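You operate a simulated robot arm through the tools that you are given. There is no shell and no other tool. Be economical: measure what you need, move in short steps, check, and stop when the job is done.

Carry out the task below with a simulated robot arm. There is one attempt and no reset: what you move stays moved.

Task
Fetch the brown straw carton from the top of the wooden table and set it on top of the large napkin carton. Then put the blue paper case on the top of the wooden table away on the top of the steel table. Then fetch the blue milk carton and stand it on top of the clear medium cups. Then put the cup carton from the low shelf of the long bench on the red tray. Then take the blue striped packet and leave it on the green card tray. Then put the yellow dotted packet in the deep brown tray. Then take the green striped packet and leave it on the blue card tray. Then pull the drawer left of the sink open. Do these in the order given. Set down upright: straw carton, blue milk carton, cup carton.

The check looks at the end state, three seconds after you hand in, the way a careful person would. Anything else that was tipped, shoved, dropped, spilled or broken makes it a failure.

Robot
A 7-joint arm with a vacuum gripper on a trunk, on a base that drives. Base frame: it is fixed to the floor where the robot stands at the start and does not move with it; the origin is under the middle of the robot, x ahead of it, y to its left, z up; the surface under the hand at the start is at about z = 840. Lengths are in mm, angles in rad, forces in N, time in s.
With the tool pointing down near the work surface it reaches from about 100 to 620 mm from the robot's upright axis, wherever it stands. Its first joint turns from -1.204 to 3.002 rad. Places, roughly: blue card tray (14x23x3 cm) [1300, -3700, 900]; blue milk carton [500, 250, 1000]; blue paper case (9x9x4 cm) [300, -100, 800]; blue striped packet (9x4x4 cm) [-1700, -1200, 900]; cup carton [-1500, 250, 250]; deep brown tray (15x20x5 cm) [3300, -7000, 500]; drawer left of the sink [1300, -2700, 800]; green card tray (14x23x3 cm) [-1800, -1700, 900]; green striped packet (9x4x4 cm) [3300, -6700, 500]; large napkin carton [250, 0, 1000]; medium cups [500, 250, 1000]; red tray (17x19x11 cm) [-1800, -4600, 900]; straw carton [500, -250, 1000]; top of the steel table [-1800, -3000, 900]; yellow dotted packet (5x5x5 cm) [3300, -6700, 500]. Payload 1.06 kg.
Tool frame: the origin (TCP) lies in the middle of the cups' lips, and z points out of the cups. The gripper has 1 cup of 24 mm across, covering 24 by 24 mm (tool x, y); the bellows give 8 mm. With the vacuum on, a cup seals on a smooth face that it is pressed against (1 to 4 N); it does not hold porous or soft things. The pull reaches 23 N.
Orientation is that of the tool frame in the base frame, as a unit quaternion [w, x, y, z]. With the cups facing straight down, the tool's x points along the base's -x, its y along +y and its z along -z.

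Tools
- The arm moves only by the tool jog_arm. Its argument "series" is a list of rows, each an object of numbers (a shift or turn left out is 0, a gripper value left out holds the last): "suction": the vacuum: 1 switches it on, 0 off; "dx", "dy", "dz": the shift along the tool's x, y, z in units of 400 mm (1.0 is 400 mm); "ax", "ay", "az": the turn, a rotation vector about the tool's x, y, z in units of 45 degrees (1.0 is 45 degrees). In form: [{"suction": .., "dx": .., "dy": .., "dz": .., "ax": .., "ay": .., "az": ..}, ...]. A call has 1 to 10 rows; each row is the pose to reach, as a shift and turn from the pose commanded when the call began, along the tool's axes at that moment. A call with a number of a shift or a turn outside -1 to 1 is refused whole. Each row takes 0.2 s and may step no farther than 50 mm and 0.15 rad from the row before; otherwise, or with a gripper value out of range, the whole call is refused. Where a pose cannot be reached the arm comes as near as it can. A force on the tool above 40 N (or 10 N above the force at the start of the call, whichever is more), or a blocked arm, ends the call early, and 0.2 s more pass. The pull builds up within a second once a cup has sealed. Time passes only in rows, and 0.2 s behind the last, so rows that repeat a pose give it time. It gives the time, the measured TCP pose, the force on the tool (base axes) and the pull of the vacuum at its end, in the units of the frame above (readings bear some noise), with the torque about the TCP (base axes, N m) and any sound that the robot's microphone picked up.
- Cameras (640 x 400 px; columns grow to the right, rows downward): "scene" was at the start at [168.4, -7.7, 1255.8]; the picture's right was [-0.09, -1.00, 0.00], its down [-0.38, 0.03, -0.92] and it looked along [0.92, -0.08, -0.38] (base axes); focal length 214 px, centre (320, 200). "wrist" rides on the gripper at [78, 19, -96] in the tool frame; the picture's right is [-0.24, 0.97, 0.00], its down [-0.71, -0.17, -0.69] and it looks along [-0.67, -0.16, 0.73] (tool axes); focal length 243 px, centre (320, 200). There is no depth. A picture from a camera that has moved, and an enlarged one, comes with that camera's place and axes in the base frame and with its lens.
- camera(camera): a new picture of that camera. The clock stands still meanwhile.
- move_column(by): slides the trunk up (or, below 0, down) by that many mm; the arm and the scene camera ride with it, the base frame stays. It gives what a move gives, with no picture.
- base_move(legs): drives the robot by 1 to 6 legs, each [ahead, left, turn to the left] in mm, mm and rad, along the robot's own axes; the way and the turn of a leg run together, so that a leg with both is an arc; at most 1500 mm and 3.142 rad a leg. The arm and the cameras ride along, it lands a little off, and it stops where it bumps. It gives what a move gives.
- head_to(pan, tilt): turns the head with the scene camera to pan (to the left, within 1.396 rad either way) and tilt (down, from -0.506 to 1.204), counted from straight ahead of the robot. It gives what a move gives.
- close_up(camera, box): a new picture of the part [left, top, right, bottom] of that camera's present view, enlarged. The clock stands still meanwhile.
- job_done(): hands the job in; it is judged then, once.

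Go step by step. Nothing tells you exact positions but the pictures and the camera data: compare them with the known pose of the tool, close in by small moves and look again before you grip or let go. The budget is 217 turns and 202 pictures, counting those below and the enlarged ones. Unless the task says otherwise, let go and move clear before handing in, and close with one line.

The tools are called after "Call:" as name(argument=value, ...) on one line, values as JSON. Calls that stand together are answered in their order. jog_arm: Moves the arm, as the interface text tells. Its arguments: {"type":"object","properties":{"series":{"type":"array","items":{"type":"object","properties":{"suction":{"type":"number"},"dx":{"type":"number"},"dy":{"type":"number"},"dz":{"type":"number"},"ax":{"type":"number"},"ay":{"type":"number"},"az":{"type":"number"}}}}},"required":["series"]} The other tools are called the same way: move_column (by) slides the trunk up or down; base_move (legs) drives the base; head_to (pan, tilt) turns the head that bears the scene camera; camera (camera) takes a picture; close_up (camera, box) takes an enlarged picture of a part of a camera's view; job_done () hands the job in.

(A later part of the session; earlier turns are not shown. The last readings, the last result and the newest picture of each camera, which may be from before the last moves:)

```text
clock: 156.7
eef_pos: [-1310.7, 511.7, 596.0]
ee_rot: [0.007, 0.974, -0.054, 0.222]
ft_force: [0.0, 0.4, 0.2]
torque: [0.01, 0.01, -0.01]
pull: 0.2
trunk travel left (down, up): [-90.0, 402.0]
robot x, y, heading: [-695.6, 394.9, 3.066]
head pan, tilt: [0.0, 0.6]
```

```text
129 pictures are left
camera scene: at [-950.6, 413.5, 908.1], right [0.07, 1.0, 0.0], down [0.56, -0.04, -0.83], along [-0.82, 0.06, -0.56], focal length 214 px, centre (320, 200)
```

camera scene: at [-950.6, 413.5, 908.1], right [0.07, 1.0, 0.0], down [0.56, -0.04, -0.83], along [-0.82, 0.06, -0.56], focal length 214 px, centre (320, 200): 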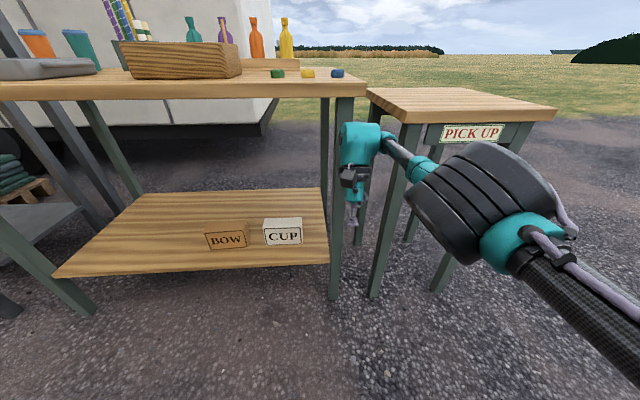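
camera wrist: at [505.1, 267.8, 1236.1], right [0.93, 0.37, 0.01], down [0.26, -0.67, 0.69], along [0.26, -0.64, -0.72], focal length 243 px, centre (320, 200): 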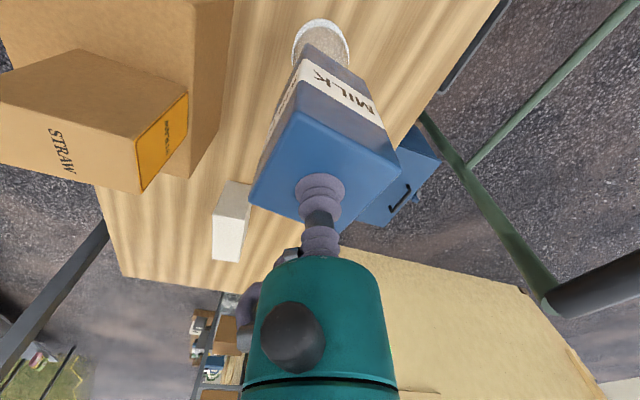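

The trunk is low now and the arm is free. CUP carton front is near x≈−1588, y 226–384, top z≈344. I'll straighten the tool and draw it in a bit.

Call:
jog_arm(series=[{"dx": 0.056, "dz": 0.027, "ay": -0.15}, {"dx": 0.112, "dz": 0.054, "ay": -0.3}, {"dx": 0.168, "dz": 0.081, "ay": -0.45}, {"dx": 0.224, "dz": 0.108, "ay": -0.569}, {"dx": 0.224, "dz": 0.108, "ay": -0.569}])

Call:
close_up(camera="scene", box=[180, 180, 340, 280])

```text
clock: 157.9
eef_pos: [-1210.7, 498.6, 597.2]
ee_rot: [-0.005, 0.998, -0.055, 0.002]
ft_force: [0.9, 0.1, 0.3]
torque: [0.0, -0.02, 0.01]
pull: 0.0
out of reach, approached as far as the arm can: row 1
trunk travel left (down, up): [-90.0, 402.0]
robot x, y, heading: [-693.9, 393.8, 3.071]
head pan, tilt: [0.0, 0.6]
```

```text
4.00 times, centred on (260, 230) of scene
camera zoom: at [-950.6, 413.5, 908.1], right [0.07, 1.0, 0.0], down [0.56, -0.04, -0.83], along [-0.82, 0.06, -0.56], focal length 858 px, centre (560, 80)
```

zoom: 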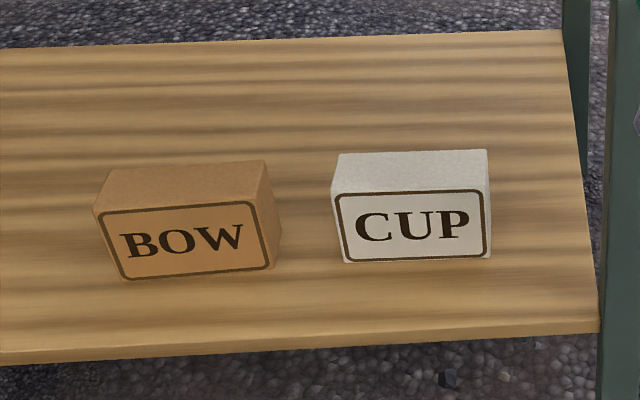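

Tool is straight. Carton: top centre ≈ (−1623, 310, 344). I'll swing the hand to the robot's right side so it can enter the shelf from in front after driving.

Call:
jog_arm(series=[{"dx": 0.084, "dy": -0.0707, "dz": 0.0375}, {"dx": 0.168, "dy": -0.1414, "dz": 0.075}, {"dx": 0.252, "dy": -0.2121, "dz": 0.1125}, {"dx": 0.336, "dy": -0.2828, "dz": 0.15}, {"dx": 0.42, "dy": -0.3535, "dz": 0.1875}, {"dx": 0.504, "dy": -0.4242, "dz": 0.225}, {"dx": 0.588, "dy": -0.4949, "dz": 0.2625}, {"dx": 0.672, "dy": -0.5656, "dz": 0.3}, {"dx": 0.756, "dy": -0.6363, "dz": 0.3375}, {"dx": 0.84, "dy": -0.707, "dz": 0.375}])

Call:
camera(camera="scene")

```text
clock: 160.1
eef_pos: [-847.1, 744.1, 451.3]
ee_rot: [-0.006, 0.999, -0.054, 0.001]
ft_force: [0.2, 0.7, -0.2]
torque: [0.02, 0.03, -0.03]
pull: 0.1
trunk travel left (down, up): [-90.0, 402.0]
robot x, y, heading: [-699.3, 396.5, 3.072]
head pan, tilt: [0.0, 0.6]
```

```text
127 pictures are left
camera scene: at [-950.7, 413.5, 908.1], right [0.07, 1.0, 0.0], down [0.56, -0.04, -0.83], along [-0.82, 0.06, -0.56], focal length 214 px, centre (320, 200)
```

scene: 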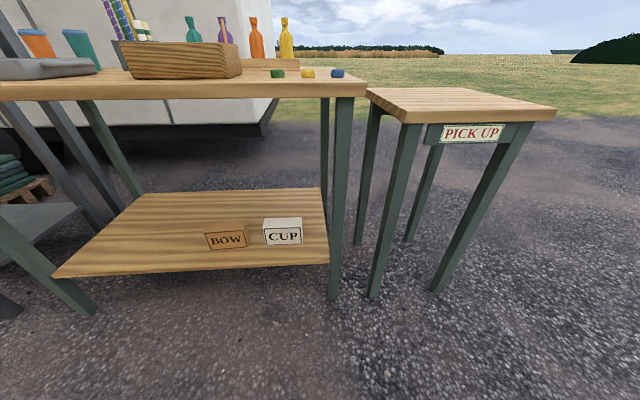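

That works. Now drive to about (−1120, 60), facing the bench.

Call:
base_move(legs=[[0, 0, 0.068], [0, 336, 0], [415, 0, 0]])

Call:
head_to(pan=-0.5, tilt=0.9)

Call:
camera(camera="scene")

Call:
camera(camera="wrist")

```text
clock: 166.3
eef_pos: [-1287.2, 400.1, 450.2]
ee_rot: [-0.005, 1.0, -0.022, 0.001]
ft_force: [-0.9, 0.6, -0.3]
torque: [-0.05, 0.01, 0.02]
pull: 0.1
trunk travel left (down, up): [-90.0, 402.0]
robot x, y, heading: [-1116.6, 61.5, 3.137]
head pan, tilt: [0.0, 0.6]
```

```text
clock: 167.2
eef_pos: [-1287.3, 401.3, 450.9]
ee_rot: [-0.005, 1.0, -0.022, 0.001]
ft_force: [0.0, -0.5, 0.1]
torque: [0.0, 0.03, 0.01]
pull: 0.0
trunk travel left (down, up): [-90.0, 402.0]
robot x, y, heading: [-1115.1, 60.5, 3.138]
head pan, tilt: [-0.499, 0.901]
```

```text
126 pictures are left
camera scene: at [-1346.6, 98.7, 883.3], right [0.48, 0.88, 0.0], down [0.69, -0.38, -0.62], along [-0.54, 0.3, -0.78], focal length 214 px, centre (320, 200)
```

scene: 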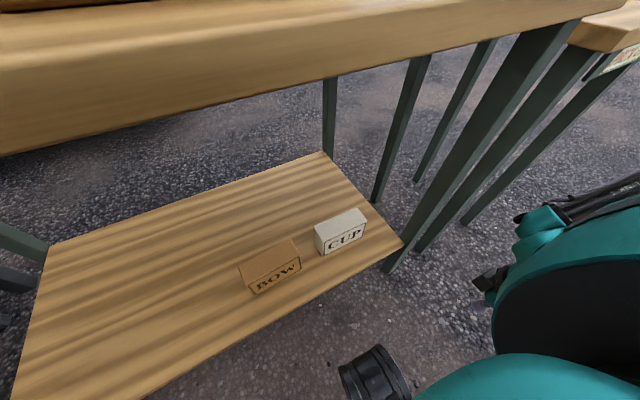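

```text
125 pictures are left
camera wrist: at [-1210.3, 377.7, 546.1], right [-0.28, -0.96, -0.01], down [-0.7, 0.19, 0.69], along [-0.66, 0.2, -0.73], focal length 243 px, centre (320, 200)
```

wrist: 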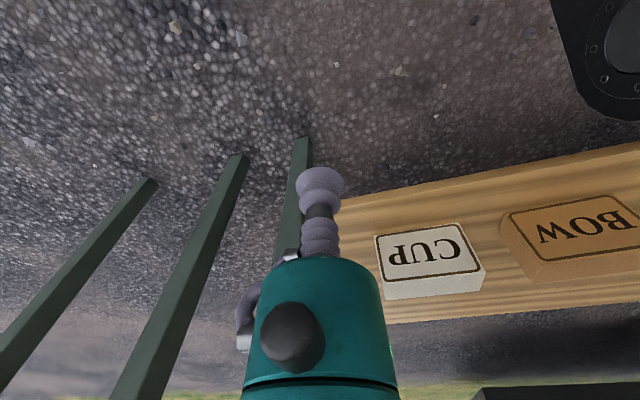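

Carton position confirmed. Extend the hand into the shelf bay, halfway first.

Call:
jog_arm(series=[{"dx": -0.104, "dy": 0.033, "dz": 0.02}, {"dx": -0.208, "dy": 0.066, "dz": 0.04}, {"dx": -0.312, "dy": 0.099, "dz": 0.06}, {"dx": -0.415, "dy": 0.131, "dz": 0.06}, {"dx": -0.52, "dy": 0.164, "dz": 0.06}])

Call:
camera(camera="scene")

Call:
camera(camera="wrist")

```text
clock: 168.4
eef_pos: [-1499.2, 344.6, 422.9]
ee_rot: [-0.005, 1.0, -0.021, 0.001]
ft_force: [-0.3, 0.1, 0.6]
torque: [0.0, 0.02, -0.03]
pull: 0.0
trunk travel left (down, up): [-90.0, 402.0]
robot x, y, heading: [-1115.9, 59.5, 3.141]
head pan, tilt: [-0.499, 0.901]
```

```text
124 pictures are left
camera scene: at [-1346.5, 98.7, 883.3], right [0.48, 0.88, 0.0], down [0.69, -0.38, -0.62], along [-0.54, 0.3, -0.78], focal length 214 px, centre (320, 200)
```

scene: 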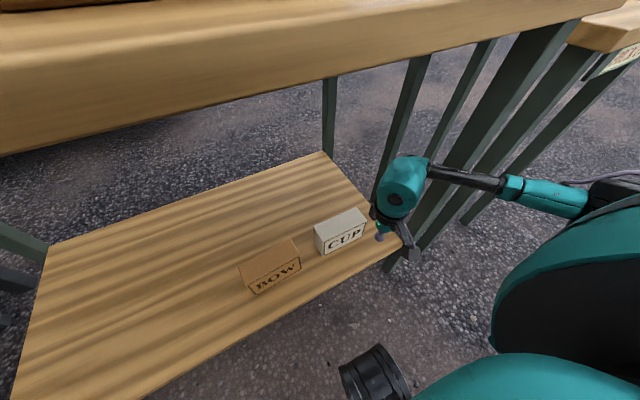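

```text
123 pictures are left
camera wrist: at [-1422.7, 321.6, 519.6], right [-0.28, -0.96, -0.01], down [-0.7, 0.19, 0.68], along [-0.66, 0.2, -0.73], focal length 243 px, centre (320, 200)
```

wrist: 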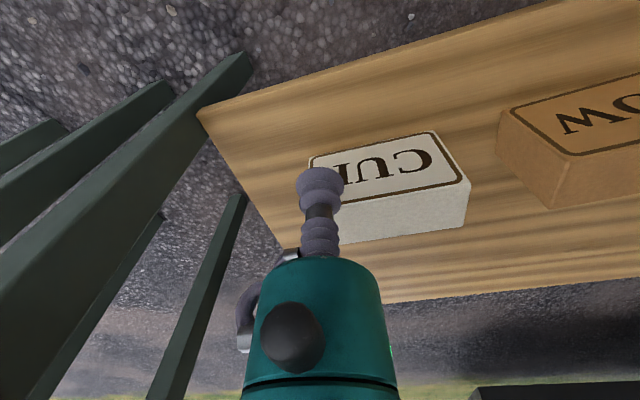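

The forearm would come too close to the bench's right leg if I continued. I'll withdraw, and reposition farther left with the robot facing the carton diagonally.

Call:
jog_arm(series=[{"dx": 0.105, "dy": -0.033}, {"dx": 0.21, "dy": -0.066, "dz": -0.02}, {"dx": 0.315, "dy": -0.099, "dz": -0.04}, {"dx": 0.42, "dy": -0.131, "dz": -0.06}, {"dx": 0.52, "dy": -0.164, "dz": -0.06}])

Call:
base_move(legs=[[-35, 240, 0], [0, 0, -0.8]])

Call:
head_to(pan=0.0, tilt=0.8)

Call:
camera(camera="scene")

```text
clock: 169.6
eef_pos: [-1288.0, 398.9, 450.9]
ee_rot: [-0.005, 1.0, -0.021, 0.002]
ft_force: [0.3, -0.7, -0.6]
torque: [-0.04, 0.01, 0.01]
pull: 0.0
trunk travel left (down, up): [-90.0, 402.0]
robot x, y, heading: [-1115.4, 59.1, 3.136]
head pan, tilt: [-0.499, 0.901]
```

```text
clock: 174.3
eef_pos: [-966.7, 188.9, 450.6]
ee_rot: [-0.004, 0.915, -0.404, 0.004]
ft_force: [0.1, -0.7, -0.7]
torque: [0.01, 0.01, 0.02]
pull: 0.1
trunk travel left (down, up): [-90.0, 402.0]
robot x, y, heading: [-1081.3, -174.2, 2.351]
head pan, tilt: [-0.499, 0.901]
```

```text
clock: 175.3
eef_pos: [-965.6, 188.4, 450.5]
ee_rot: [-0.005, 0.915, -0.403, 0.003]
ft_force: [-0.6, 0.1, -0.2]
torque: [0.0, -0.02, 0.0]
pull: 0.2
trunk travel left (down, up): [-90.0, 402.0]
robot x, y, heading: [-1082.4, -173.4, 2.353]
head pan, tilt: [0.0, 0.799]
```

```text
122 pictures are left
camera scene: at [-1254.7, 3.6, 891.2], right [0.71, 0.7, 0.0], down [0.5, -0.51, -0.7], along [-0.49, 0.49, -0.72], focal length 214 px, centre (320, 200)
```

scene: 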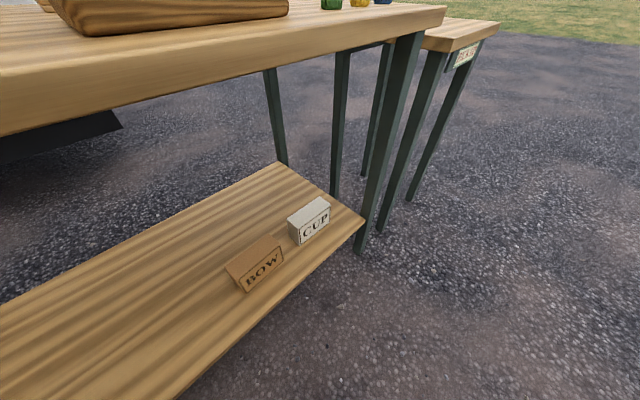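

Shift slightly closer, then bring the hand in front, just inside the shelf bay.

Call:
base_move(legs=[[44, 53, 0]])

Call:
jog_arm(series=[{"dx": -0.0755, "dy": 0.085}, {"dx": -0.151, "dy": 0.17}, {"dx": -0.2265, "dy": 0.255, "dz": 0.02}, {"dx": -0.302, "dy": 0.34, "dz": 0.04}, {"dx": -0.3775, "dy": 0.425, "dz": 0.05}, {"dx": -0.453, "dy": 0.51, "dz": 0.05}, {"dx": -0.5285, "dy": 0.595, "dz": 0.05}, {"dx": -0.604, "dy": 0.68, "dz": 0.05}, {"dx": -0.68, "dy": 0.765, "dz": 0.05}, {"dx": -0.755, "dy": 0.85, "dz": 0.05}])

Call:
camera(camera="scene")

Call:
camera(camera="wrist")

```text
clock: 176.4
eef_pos: [-1032.4, 181.9, 451.5]
ee_rot: [-0.004, 0.915, -0.403, 0.003]
ft_force: [-0.2, -0.3, 0.5]
torque: [-0.01, -0.02, 0.03]
pull: 0.0
trunk travel left (down, up): [-90.0, 402.0]
robot x, y, heading: [-1148.6, -178.0, 2.355]
head pan, tilt: [0.0, 0.799]
```

```text
clock: 178.6
eef_pos: [-1487.1, 177.0, 426.1]
ee_rot: [-0.005, 0.915, -0.403, 0.003]
ft_force: [1.1, 0.3, 0.0]
torque: [0.03, 0.03, 0.01]
pull: 0.0
trunk travel left (down, up): [-90.0, 402.0]
robot x, y, heading: [-1147.3, -178.1, 2.35]
head pan, tilt: [0.0, 0.799]
```

```text
121 pictures are left
camera scene: at [-1321.3, -2.4, 891.2], right [0.71, 0.7, 0.0], down [0.5, -0.51, -0.7], along [-0.49, 0.5, -0.72], focal length 214 px, centre (320, 200)
```

scene: 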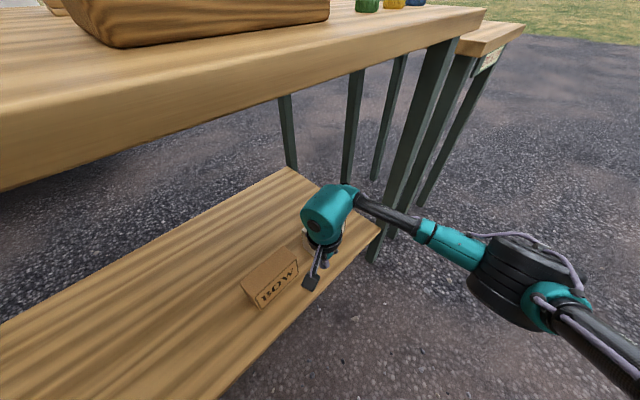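

```text
120 pictures are left
camera wrist: at [-1449.2, 106.6, 522.4], right [-0.88, -0.48, -0.01], down [-0.36, 0.63, 0.69], along [-0.32, 0.61, -0.73], focal length 243 px, centre (320, 200)
```

wrist: 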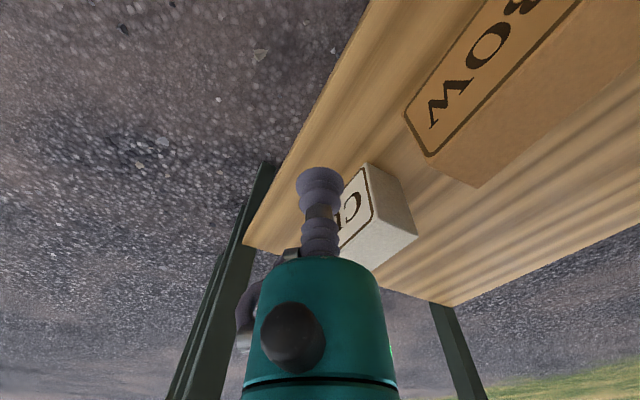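

The posture is good: forearm comes straight out of the bay. Move over the carton.

Call:
jog_arm(series=[{"dx": -0.12, "dy": 0.007}, {"dx": -0.24, "dy": 0.013}, {"dx": -0.36, "dy": 0.02}, {"dx": -0.475, "dy": 0.026, "dz": 0.02}, {"dx": -0.475, "dy": 0.026, "dz": 0.08}, {"dx": -0.475, "dy": 0.026, "dz": 0.08}])

Call:
camera(camera="scene")

Call:
camera(camera="wrist")

```text
clock: 180.0
eef_pos: [-1598.2, 286.3, 413.4]
ee_rot: [-0.004, 0.915, -0.403, 0.003]
ft_force: [0.3, 0.7, -0.1]
torque: [-0.02, 0.01, -0.05]
pull: 0.1
out of reach, approached as far as the arm can: row 4, 5, 6
trunk travel left (down, up): [-90.0, 402.0]
robot x, y, heading: [-1148.8, -177.3, 2.353]
head pan, tilt: [0.0, 0.799]
```

```text
119 pictures are left
camera scene: at [-1321.4, -2.4, 891.2], right [0.71, 0.7, 0.0], down [0.5, -0.51, -0.7], along [-0.49, 0.5, -0.72], focal length 214 px, centre (320, 200)
```

scene: 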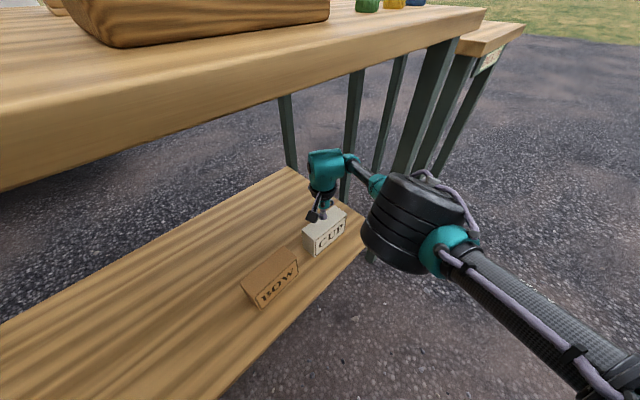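

```text
118 pictures are left
camera wrist: at [-1559.3, 216.2, 508.5], right [-0.88, -0.48, -0.01], down [-0.36, 0.63, 0.69], along [-0.32, 0.6, -0.73], focal length 243 px, centre (320, 200)
```

wrist: 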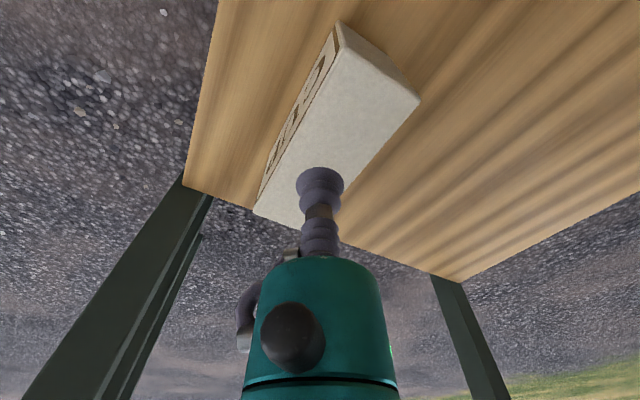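

About 30 mm short of reach. I'll nudge the base toward +y a little, keeping the base away from the shelf edge.

Call:
base_move(legs=[[44, -32, 0]])

Call:
camera(camera="wrist")

```text
clock: 181.0
eef_pos: [-1605.7, 341.5, 412.8]
ee_rot: [-0.005, 0.915, -0.402, 0.002]
ft_force: [0.5, 0.0, -0.1]
torque: [-0.01, 0.0, 0.04]
pull: 0.0
trunk travel left (down, up): [-90.0, 402.0]
robot x, y, heading: [-1160.3, -126.7, 2.348]
head pan, tilt: [0.0, 0.799]
```

```text
117 pictures are left
camera wrist: at [-1566.4, 270.0, 508.5], right [-0.88, -0.48, -0.01], down [-0.36, 0.63, 0.69], along [-0.32, 0.6, -0.73], focal length 243 px, centre (320, 200)
```

wrist: 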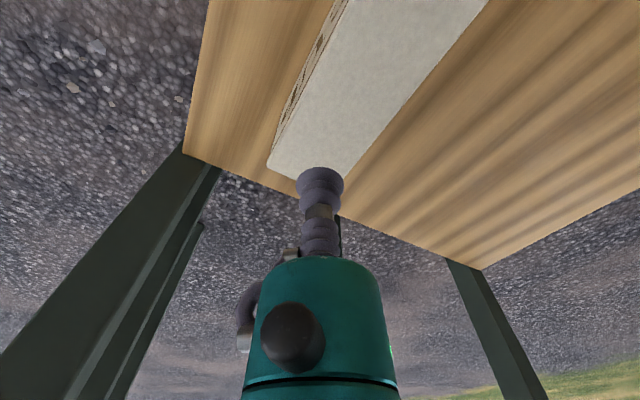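

Now shift 30 mm back along the carton to its centre and descend to just above the top.

Call:
jog_arm(series=[{"dx": 0.045, "dy": 0.062}, {"dx": 0.045, "dy": 0.062, "dz": 0.07}, {"dx": 0.045, "dy": 0.062, "dz": 0.13}, {"dx": 0.045, "dy": 0.062, "dz": 0.13}])

Call:
camera(camera="wrist")

Call:
camera(camera="scene")

```text
clock: 182.0
eef_pos: [-1599.7, 300.2, 362.6]
ee_rot: [-0.005, 0.915, -0.404, 0.003]
ft_force: [0.1, -0.5, 0.2]
torque: [0.0, -0.03, 0.01]
pull: 0.1
out of reach, approached as far as the arm can: row 2, 3, 4
trunk travel left (down, up): [-90.0, 402.0]
robot x, y, heading: [-1158.7, -125.5, 2.349]
head pan, tilt: [0.0, 0.799]
```

```text
116 pictures are left
camera wrist: at [-1561.3, 229.2, 458.3], right [-0.88, -0.48, -0.01], down [-0.36, 0.63, 0.69], along [-0.32, 0.6, -0.73], focal length 243 px, centre (320, 200)
```

wrist: 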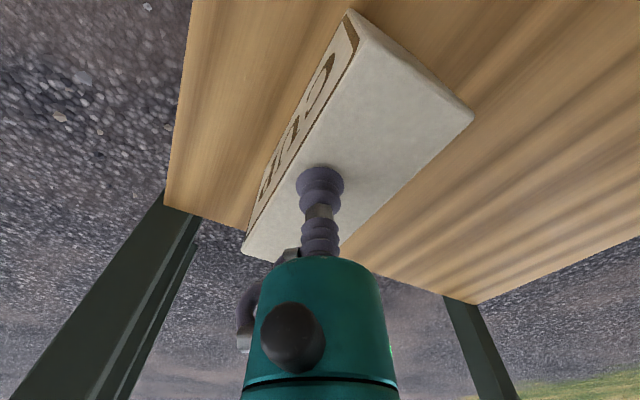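

```text
115 pictures are left
camera scene: at [-1328.5, 51.4, 891.2], right [0.71, 0.7, 0.0], down [0.5, -0.51, -0.7], along [-0.49, 0.5, -0.72], focal length 214 px, centre (320, 200)
```

scene: 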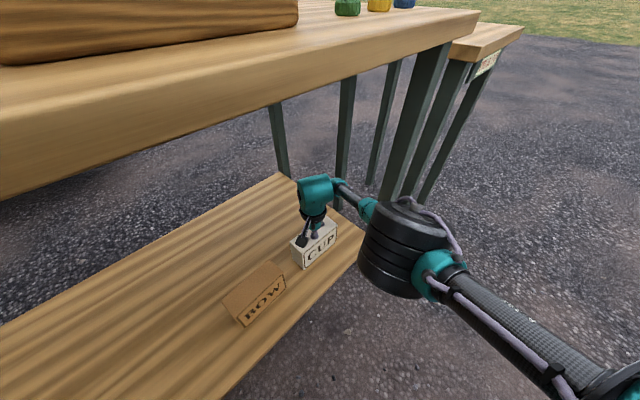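

Near the reach limit again; lowering the trunk helps. Raise the arm 60 mm, lower the trunk 60 mm, then recentre.

Call:
jog_arm(series=[{"dz": -0.08}, {"dz": -0.16}, {"dz": -0.16}])

Call:
move_column(by=-62)

Call:
jog_arm(series=[{"dx": -0.02, "dy": 0.005}, {"dx": -0.042, "dy": 0.01}, {"dx": -0.042, "dy": 0.01}])

Call:
camera(camera="wrist")

```text
clock: 182.8
eef_pos: [-1600.1, 298.6, 428.4]
ee_rot: [-0.004, 0.915, -0.403, 0.002]
ft_force: [-1.1, 0.0, -0.7]
torque: [0.01, 0.01, 0.0]
pull: 0.1
trunk travel left (down, up): [-90.0, 402.0]
robot x, y, heading: [-1158.1, -125.4, 2.35]
head pan, tilt: [0.0, 0.799]
```

```text
clock: 183.8
eef_pos: [-1601.1, 301.0, 364.7]
ee_rot: [-0.005, 0.915, -0.403, 0.002]
ft_force: [0.0, 0.9, -0.6]
torque: [0.01, 0.02, -0.01]
pull: 0.0
trunk travel left (down, up): [-28.0, 464.0]
robot x, y, heading: [-1156.9, -124.1, 2.352]
head pan, tilt: [0.0, 0.799]
```

```text
clock: 184.6
eef_pos: [-1616.0, 308.9, 364.3]
ee_rot: [-0.004, 0.915, -0.403, 0.003]
ft_force: [0.3, -0.6, -0.2]
torque: [-0.01, -0.01, 0.04]
pull: 0.1
trunk travel left (down, up): [-28.0, 464.0]
robot x, y, heading: [-1156.0, -125.3, 2.349]
head pan, tilt: [0.0, 0.799]
```

```text
114 pictures are left
camera wrist: at [-1578.0, 239.3, 460.6], right [-0.88, -0.48, -0.01], down [-0.36, 0.63, 0.69], along [-0.32, 0.6, -0.73], focal length 243 px, centre (320, 200)
```

wrist: 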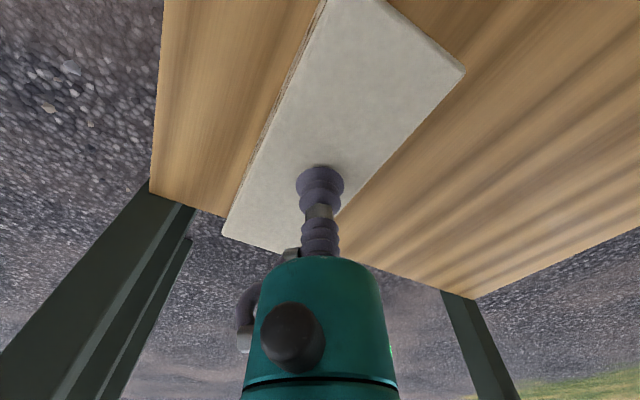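

Well centred. Descend, vacuum on.

Call:
jog_arm(series=[{"dz": 0.03, "suction": 1}, {"dz": 0.045}, {"dz": 0.052}, {"dz": 0.058}, {"dz": 0.064}, {"dz": 0.064}, {"dz": 0.064}])

```text
clock: 185.4
eef_pos: [-1617.2, 310.0, 351.7]
ee_rot: [-0.003, 0.915, -0.404, 0.0]
ft_force: [4.8, -2.5, 20.5]
torque: [-0.02, 0.06, 0.01]
pull: 22.9
trunk travel left (down, up): [-28.0, 464.0]
robot x, y, heading: [-1155.1, -124.2, 2.349]
head pan, tilt: [0.0, 0.799]
stopped in row 3: the force on the tool passed its limit at 45 N (the readings are from after the stop); the commanded pose is now the measured one
```

Sealed. Lift 100 mm and check.

Call:
jog_arm(series=[{"dz": -0.02}, {"dz": -0.1}, {"dz": -0.18}, {"dz": -0.25}, {"dz": -0.25}])

Call:
camera(camera="scene")

```text
clock: 186.6
eef_pos: [-1615.1, 307.3, 446.2]
ee_rot: [-0.004, 0.915, -0.404, 0.001]
ft_force: [0.3, -0.4, -2.2]
torque: [0.0, 0.01, 0.03]
pull: 23.2
trunk travel left (down, up): [-28.0, 464.0]
robot x, y, heading: [-1156.2, -124.9, 2.349]
head pan, tilt: [0.0, 0.799]
```

```text
113 pictures are left
camera scene: at [-1341.4, 64.8, 829.9], right [0.71, 0.7, 0.0], down [0.5, -0.51, -0.7], along [-0.49, 0.5, -0.72], focal length 214 px, centre (320, 200)
```

scene: 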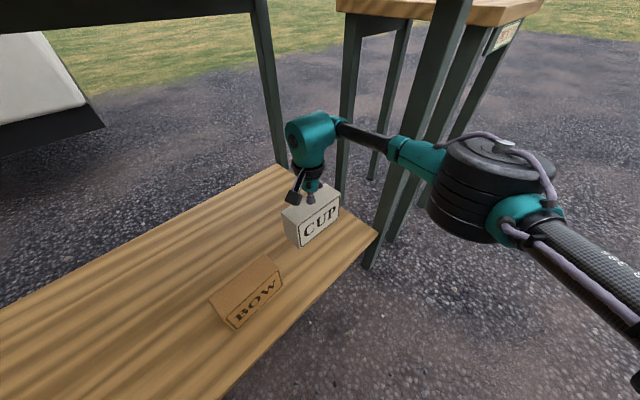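

Carton lifted clear. Pull it straight out in +x.

Call:
jog_arm(series=[{"dx": 0.07, "dy": -0.077}, {"dx": 0.14, "dy": -0.154}, {"dx": 0.21, "dy": -0.231}, {"dx": 0.281, "dy": -0.307}, {"dx": 0.352, "dy": -0.384}, {"dx": 0.422, "dy": -0.461}, {"dx": 0.422, "dy": -0.461}])

Call:
camera(camera="scene")

```text
clock: 188.2
eef_pos: [-1366.0, 309.1, 447.6]
ee_rot: [-0.005, 0.915, -0.403, 0.001]
ft_force: [-0.6, -0.6, -1.8]
torque: [0.02, 0.0, -0.02]
pull: 22.6
trunk travel left (down, up): [-28.0, 464.0]
robot x, y, heading: [-1156.5, -126.0, 2.348]
head pan, tilt: [0.0, 0.799]
```

```text
112 pictures are left
camera scene: at [-1341.4, 64.8, 829.9], right [0.71, 0.7, 0.0], down [0.5, -0.51, -0.7], along [-0.49, 0.5, -0.72], focal length 214 px, centre (320, 200)
```

scene: 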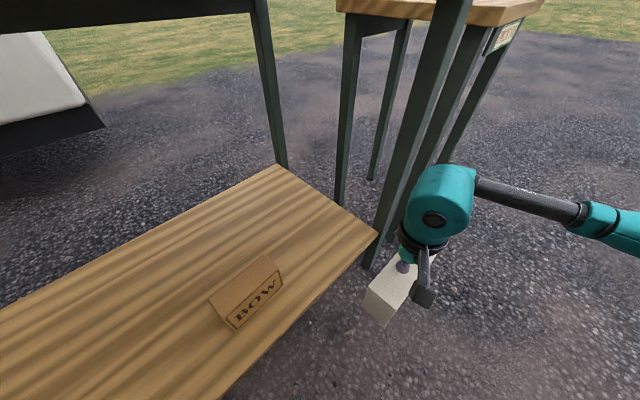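

The carton is out. Back away, raise the trunk, and turn to face −x.

Call:
base_move(legs=[[-420, 0, 0], [0, 0, 0.79]])

Call:
move_column(by=400)

Call:
jog_arm(series=[{"dz": -0.1}, {"dz": -0.2}, {"dz": -0.3}, {"dz": -0.4}, {"dz": -0.5}, {"dz": -0.6}, {"dz": -0.6}])

Call:
head_to(pan=0.9, tilt=0.4)

Call:
camera(camera="scene")

```text
clock: 192.8
eef_pos: [-1326.9, -279.0, 447.6]
ee_rot: [-0.004, 1.0, -0.002, -0.001]
ft_force: [0.4, -0.1, -1.4]
torque: [0.02, -0.03, -0.03]
pull: 23.3
trunk travel left (down, up): [-28.0, 464.0]
robot x, y, heading: [-865.8, -416.8, -3.1]
head pan, tilt: [0.0, 0.799]
```

```text
clock: 196.7
eef_pos: [-1326.2, -277.6, 848.8]
ee_rot: [-0.005, 1.0, -0.001, 0.0]
ft_force: [-0.5, 1.0, -2.0]
torque: [-0.04, -0.01, -0.02]
pull: 22.5
trunk travel left (down, up): [-428.0, 64.0]
robot x, y, heading: [-866.5, -420.7, -3.102]
head pan, tilt: [0.0, 0.799]
```

```text
clock: 198.3
eef_pos: [-1325.9, -282.9, 1087.8]
ee_rot: [-0.004, 1.0, 0.0, -0.001]
ft_force: [0.1, 0.3, -2.0]
torque: [0.0, 0.01, 0.0]
pull: 23.2
trunk travel left (down, up): [-428.0, 64.0]
robot x, y, heading: [-865.3, -414.5, -3.104]
head pan, tilt: [0.0, 0.799]
```

```text
clock: 199.5
eef_pos: [-1326.1, -281.2, 1087.4]
ee_rot: [-0.004, 1.0, -0.002, -0.001]
ft_force: [0.3, 0.4, -1.8]
torque: [-0.03, -0.02, 0.04]
pull: 22.5
trunk travel left (down, up): [-428.0, 64.0]
robot x, y, heading: [-865.3, -415.2, -3.109]
head pan, tilt: [0.901, 0.4]
```

```text
111 pictures are left
camera scene: at [-978.3, -492.5, 1287.7], right [-0.81, 0.59, 0.0], down [0.23, 0.31, -0.92], along [-0.55, -0.74, -0.39], focal length 214 px, centre (320, 200)
```

scene: 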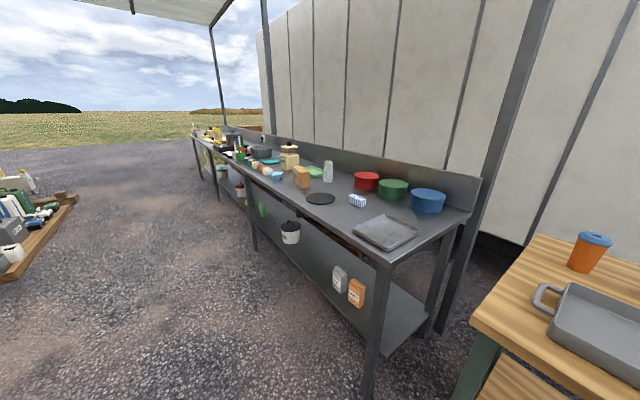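

Now travel along the corridor toward the red tray at y≈−4600.

Call:
base_move(legs=[[-130, 0, -0.035], [0, 1400, 0], [0, 1400, 0]])

Call:
camera(camera="scene")

```text
clock: 224.4
eef_pos: [-1196.7, -2993.4, 1087.7]
ee_rot: [-0.004, 0.999, -0.041, -0.001]
ft_force: [0.0, -0.7, -2.3]
torque: [-0.01, 0.02, 0.02]
pull: 22.8
trunk travel left (down, up): [-428.0, 64.0]
robot x, y, heading: [-747.7, -3164.8, 3.102]
head pan, tilt: [0.901, 0.4]
```

```text
110 pictures are left
camera scene: at [-865.5, -3230.8, 1287.7], right [-0.76, 0.65, 0.0], down [0.25, 0.29, -0.92], along [-0.6, -0.7, -0.39], focal length 214 px, centre (320, 200)
```

scene: 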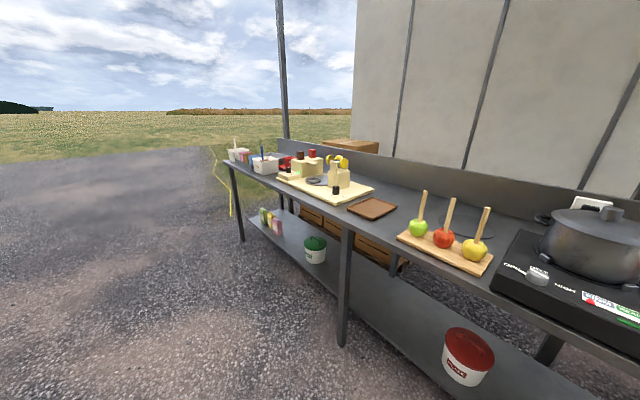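

Continue to the far end of the table.

Call:
base_move(legs=[[0, 0, 0.04], [0, 1260, 0]])

Call:
head_to(pan=0.0, tilt=0.55)

Call:
camera(camera="scene")

```text
clock: 236.0
eef_pos: [-1201.4, -4266.5, 1087.7]
ee_rot: [-0.005, 1.0, -0.017, -0.002]
ft_force: [0.8, 0.1, -2.3]
torque: [0.0, -0.03, 0.01]
pull: 22.6
trunk travel left (down, up): [-428.0, 64.0]
robot x, y, heading: [-743.2, -4419.6, -3.135]
head pan, tilt: [0.901, 0.4]
```

```text
clock: 237.2
eef_pos: [-1202.3, -4267.1, 1086.9]
ee_rot: [-0.006, 1.0, -0.016, -0.001]
ft_force: [0.2, -1.0, -2.6]
torque: [-0.03, -0.04, 0.01]
pull: 22.7
trunk travel left (down, up): [-428.0, 64.0]
robot x, y, heading: [-740.7, -4417.2, -3.138]
head pan, tilt: [0.0, 0.55]
```

```text
109 pictures are left
camera scene: at [-892.2, -4415.5, 1274.0], right [-0.01, 1.0, 0.0], down [0.52, 0.0, -0.85], along [-0.85, -0.01, -0.52], focal length 214 px, centre (320, 200)
```

scene: 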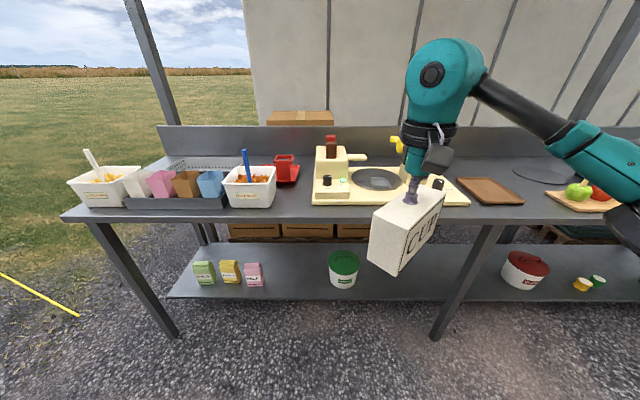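

Let me zoom on the red item next to the baskets.

Call:
close_up(camera="scene", box=[200, 120, 360, 220])

Call:
camera(camera="wrist")

```text
4.00 times, centred on (280, 170) of scene
camera zoom: at [-892.2, -4415.5, 1274.0], right [-0.01, 1.0, 0.0], down [0.52, 0.0, -0.85], along [-0.85, -0.01, -0.52], focal length 858 px, centre (480, 320)
```

zoom: 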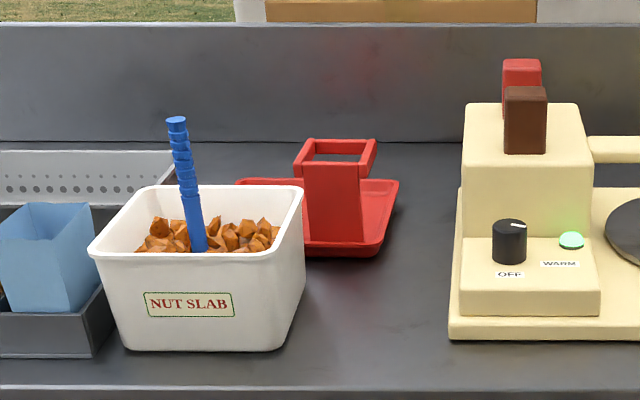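

```text
107 pictures are left
camera wrist: at [-1124.0, -4288.8, 1182.9], right [-0.27, -0.96, -0.01], down [-0.7, 0.19, 0.69], along [-0.66, 0.19, -0.73], focal length 243 px, centre (320, 200)
```

wrist: 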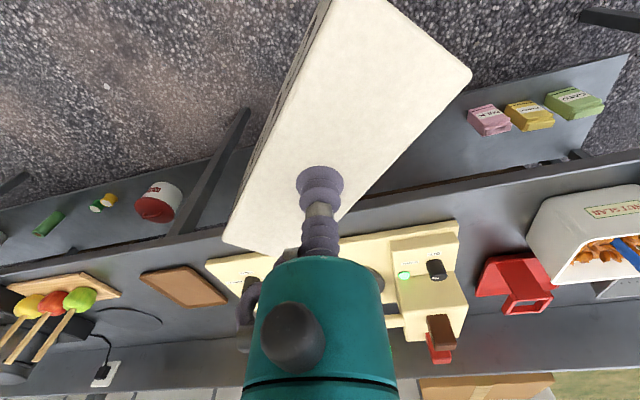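

The red item is a tray with an upright frame on its right part; the free part is at left, behind the NUT SLAB bin. I'll raise the trunk and drive closer for a view from above.

Call:
move_column(by=62)

Call:
base_move(legs=[[0, 190, 0], [330, 0, 0]])

Call:
head_to(pan=0.1, tilt=0.65)

Call:
camera(camera="scene")

Call:
camera(camera="wrist")

```text
clock: 238.2
eef_pos: [-1201.9, -4267.0, 1148.9]
ee_rot: [-0.005, 1.0, -0.016, -0.001]
ft_force: [1.1, 0.3, -2.3]
torque: [0.05, 0.01, -0.02]
pull: 22.6
trunk travel left (down, up): [-490.0, 2.0]
robot x, y, heading: [-746.9, -4416.6, -3.135]
head pan, tilt: [0.0, 0.55]
```

```text
clock: 242.4
eef_pos: [-1531.8, -4473.8, 1149.2]
ee_rot: [-0.005, 1.0, -0.012, 0.0]
ft_force: [-0.9, -0.2, -2.7]
torque: [-0.04, 0.0, 0.01]
pull: 22.8
trunk travel left (down, up): [-490.0, 2.0]
robot x, y, heading: [-1073.5, -4616.4, -3.124]
head pan, tilt: [0.0, 0.55]
```

```text
clock: 243.1
eef_pos: [-1531.4, -4471.9, 1149.8]
ee_rot: [-0.004, 1.0, -0.012, -0.001]
ft_force: [0.6, -0.7, -2.6]
torque: [-0.01, 0.03, 0.01]
pull: 23.2
trunk travel left (down, up): [-490.0, 2.0]
robot x, y, heading: [-1076.2, -4618.2, -3.126]
head pan, tilt: [0.099, 0.649]
```

```text
106 pictures are left
camera scene: at [-1160.3, -4624.8, 1333.3], right [-0.12, 0.99, 0.0], down [0.6, 0.07, -0.8], along [-0.79, -0.09, -0.6], focal length 214 px, centre (320, 200)
```

scene: 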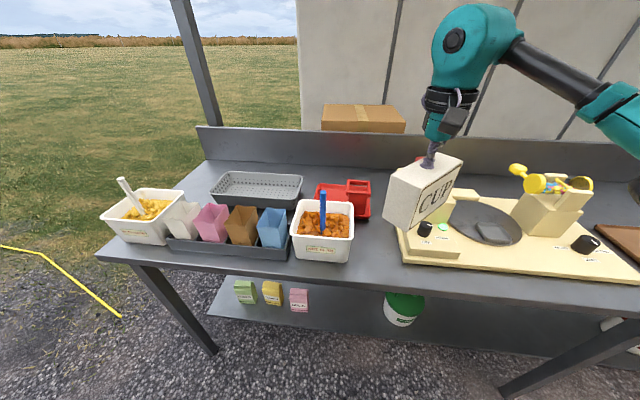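

```text
105 pictures are left
camera wrist: at [-1453.7, -4493.0, 1244.9], right [-0.26, -0.97, -0.01], down [-0.7, 0.18, 0.69], along [-0.66, 0.18, -0.73], focal length 243 px, centre (320, 200)
```

wrist: 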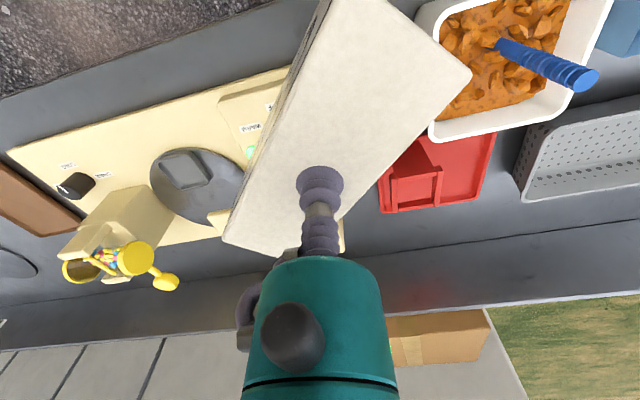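

Zoom on the red tray from both cameras.

Call:
close_up(camera="wrist", box=[360, 100, 520, 225])

Call:
close_up(camera="scene", box=[280, 150, 400, 240])

```text
3.20 times, centred on (440, 162) of wrist
camera zoom: at [-1453.7, -4493.0, 1244.9], right [-0.26, -0.97, -0.01], down [-0.7, 0.18, 0.69], along [-0.66, 0.18, -0.73], focal length 776 px, centre (-64, 320)
```

zoom: 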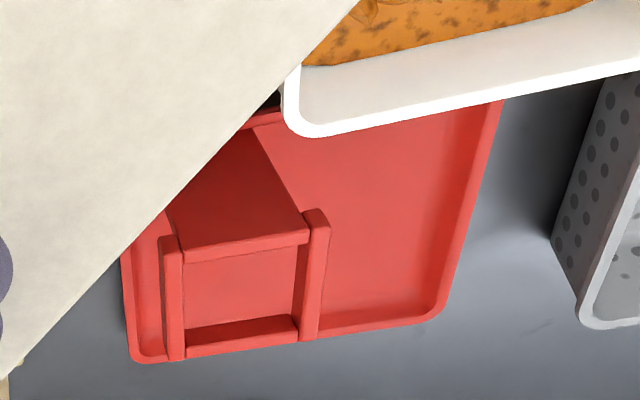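

```text
4.44 times, centred on (340, 195) of scene
camera zoom: at [-1160.3, -4624.8, 1333.3], right [-0.12, 0.99, 0.0], down [0.6, 0.07, -0.8], along [-0.79, -0.09, -0.6], focal length 953 px, centre (231, 222)
```

zoom: 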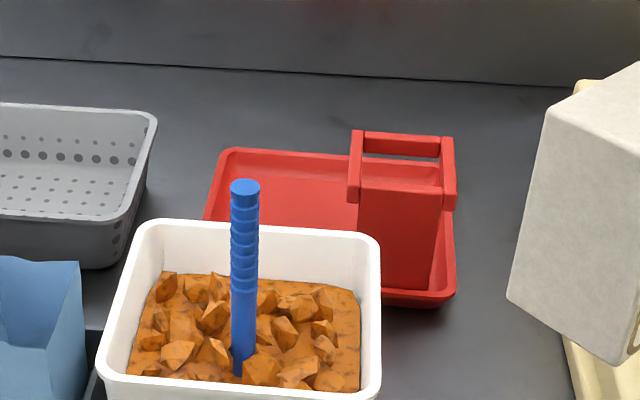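

The tray spans x −1865…−1690, y −4713…−4520 with a tower on its front right; the free back strip (x −1855…−1762) suits the carton lengthwise along y. I'll raise, rotate the carton, and shift left, clear of the machine and scoop.

Call:
jog_arm(series=[{"dz": -0.05, "az": 0.19}, {"dz": -0.1, "az": 0.38}, {"dz": -0.1, "az": 0.57, "dy": 0.08}, {"dz": -0.1, "az": 0.76, "dy": 0.16}, {"dz": -0.1, "az": 0.95, "dy": 0.24}, {"dz": -0.1, "az": 1.0, "dy": 0.32}, {"dz": -0.1, "az": 1.0, "dy": 0.32}])

Call:
camera(camera="scene")

Call:
camera(camera="wrist")

```text
clock: 244.7
eef_pos: [-1533.7, -4600.0, 1190.2]
ee_rot: [-0.003, 0.919, -0.393, -0.003]
ft_force: [0.1, 0.9, -1.9]
torque: [-0.02, -0.01, 0.03]
pull: 22.6
trunk travel left (down, up): [-490.0, 2.0]
robot x, y, heading: [-1070.9, -4614.0, -3.12]
head pan, tilt: [0.099, 0.649]
```

```text
102 pictures are left
camera scene: at [-1160.4, -4624.5, 1333.2], right [-0.12, 0.99, 0.0], down [0.6, 0.07, -0.8], along [-0.79, -0.09, -0.6], focal length 214 px, centre (320, 200)
```

scene: 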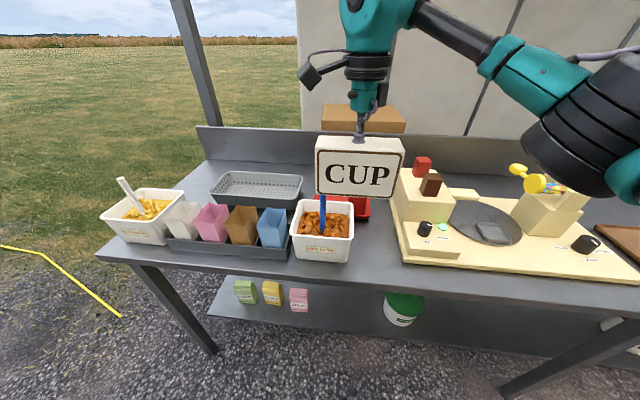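

```text
101 pictures are left
camera wrist: at [-1493.4, -4669.7, 1284.7], right [-0.87, -0.5, 0.0], down [-0.36, 0.63, 0.69], along [-0.34, 0.6, -0.72], focal length 243 px, centre (320, 200)
```

wrist: 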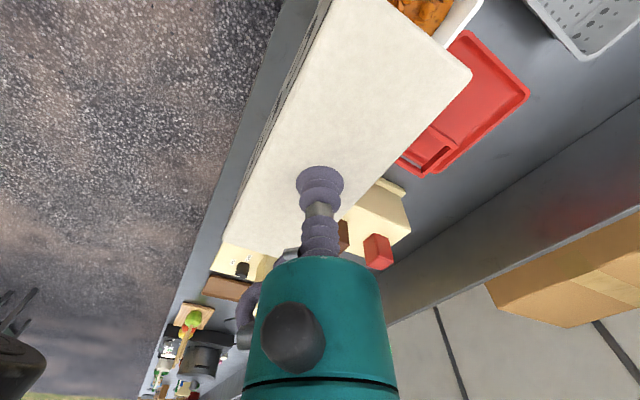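

The carton is square to the table now. Drive in 170 mm and lower the trunk by 90.

Call:
base_move(legs=[[165, 0, 0]])

Call:
move_column(by=-80)

Call:
head_to(pan=0.0, tilt=0.8)

Call:
camera(camera="scene")

Call:
camera(camera="wrist")

```text
clock: 246.1
eef_pos: [-1696.1, -4603.4, 1188.9]
ee_rot: [-0.004, 0.92, -0.392, -0.002]
ft_force: [-0.2, -0.8, -2.2]
torque: [0.01, 0.0, -0.01]
pull: 22.5
trunk travel left (down, up): [-490.0, 2.0]
robot x, y, heading: [-1237.7, -4620.1, -3.121]
head pan, tilt: [0.099, 0.649]
```

```text
clock: 247.2
eef_pos: [-1694.5, -4603.7, 1109.6]
ee_rot: [-0.003, 0.92, -0.393, -0.003]
ft_force: [0.0, 0.1, -2.5]
torque: [0.04, 0.01, 0.02]
pull: 22.5
trunk travel left (down, up): [-410.0, 82.0]
robot x, y, heading: [-1232.2, -4615.5, -3.124]
head pan, tilt: [0.099, 0.649]
```

```text
clock: 247.9
eef_pos: [-1693.7, -4602.5, 1110.0]
ee_rot: [-0.004, 0.92, -0.393, -0.002]
ft_force: [-0.5, 0.7, -2.1]
torque: [0.01, 0.02, 0.04]
pull: 22.9
trunk travel left (down, up): [-410.0, 82.0]
robot x, y, heading: [-1231.5, -4619.7, -3.125]
head pan, tilt: [0.0, 0.799]
```

```text
100 pictures are left
camera scene: at [-1382.6, -4620.4, 1231.4], right [-0.02, 1.0, 0.0], down [0.72, 0.01, -0.7], along [-0.7, -0.01, -0.72], focal length 214 px, centre (320, 200)
```

scene: 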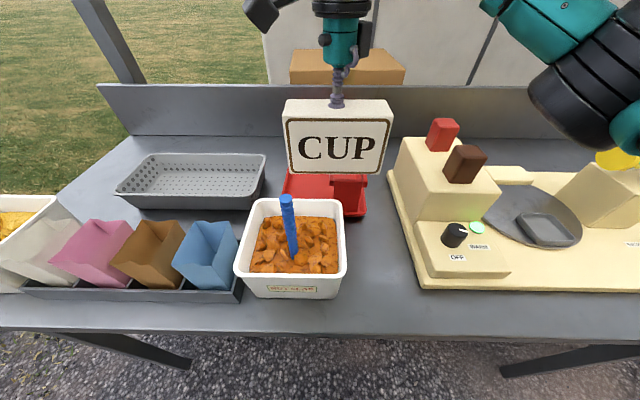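

```text
99 pictures are left
camera wrist: at [-1654.5, -4672.9, 1204.7], right [-0.86, -0.5, 0.0], down [-0.36, 0.62, 0.69], along [-0.35, 0.6, -0.72], focal length 243 px, centre (320, 200)
```

wrist: 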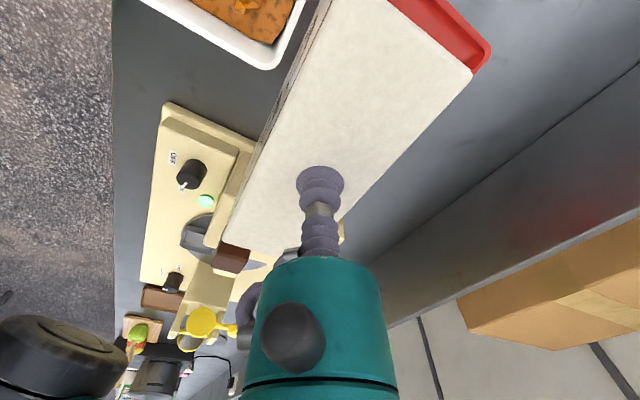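

Move to above the back strip of the tray.

Call:
jog_arm(series=[{"dx": -0.057, "dy": 0.083, "az": 0.02}, {"dx": -0.113, "dy": 0.167, "az": 0.03}, {"dx": -0.17, "dy": 0.25, "az": 0.03}, {"dx": -0.17, "dy": 0.25, "az": 0.03}])

Call:
camera(camera="scene")

Call:
close_up(camera="scene", box=[250, 70, 410, 230])

Call:
camera(camera="wrist")

```text
clock: 248.9
eef_pos: [-1812.8, -4621.7, 1109.3]
ee_rot: [0.0, 0.915, -0.404, -0.007]
ft_force: [0.2, -0.3, -2.1]
torque: [-0.04, 0.01, 0.0]
pull: 22.9
out of reach, approached as far as the arm can: row 3, 4
trunk travel left (down, up): [-410.0, 82.0]
robot x, y, heading: [-1237.3, -4620.3, -3.123]
head pan, tilt: [0.0, 0.799]
```

```text
98 pictures are left
camera scene: at [-1382.7, -4620.6, 1231.4], right [-0.02, 1.0, 0.0], down [0.72, 0.01, -0.7], along [-0.7, -0.01, -0.72], focal length 214 px, centre (320, 200)
```

scene: 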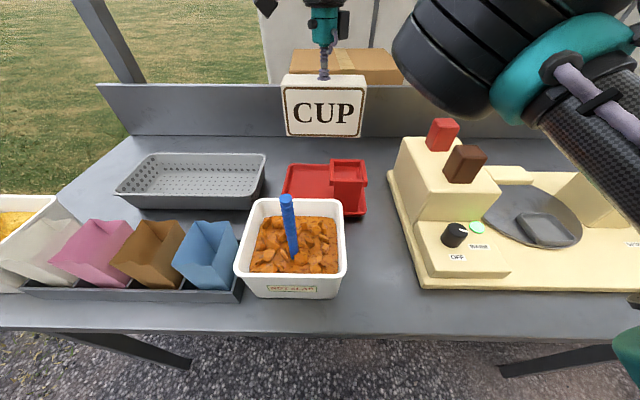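

```text
2.50 times, centred on (330, 150) of scene
camera zoom: at [-1382.7, -4620.6, 1231.4], right [-0.02, 1.0, 0.0], down [0.72, 0.01, -0.7], along [-0.7, -0.01, -0.72], focal length 536 px, centre (295, 325)
```

zoom: 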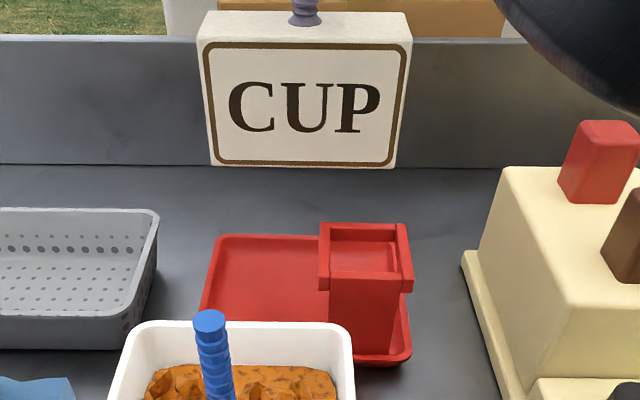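

```text
96 pictures are left
camera wrist: at [-1773.5, -4692.4, 1204.5], right [-0.88, -0.48, 0.01], down [-0.34, 0.63, 0.69], along [-0.34, 0.61, -0.72], focal length 243 px, centre (320, 200)
```

wrist: 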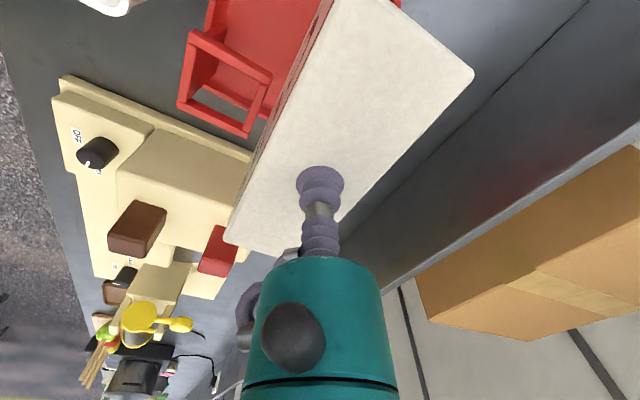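

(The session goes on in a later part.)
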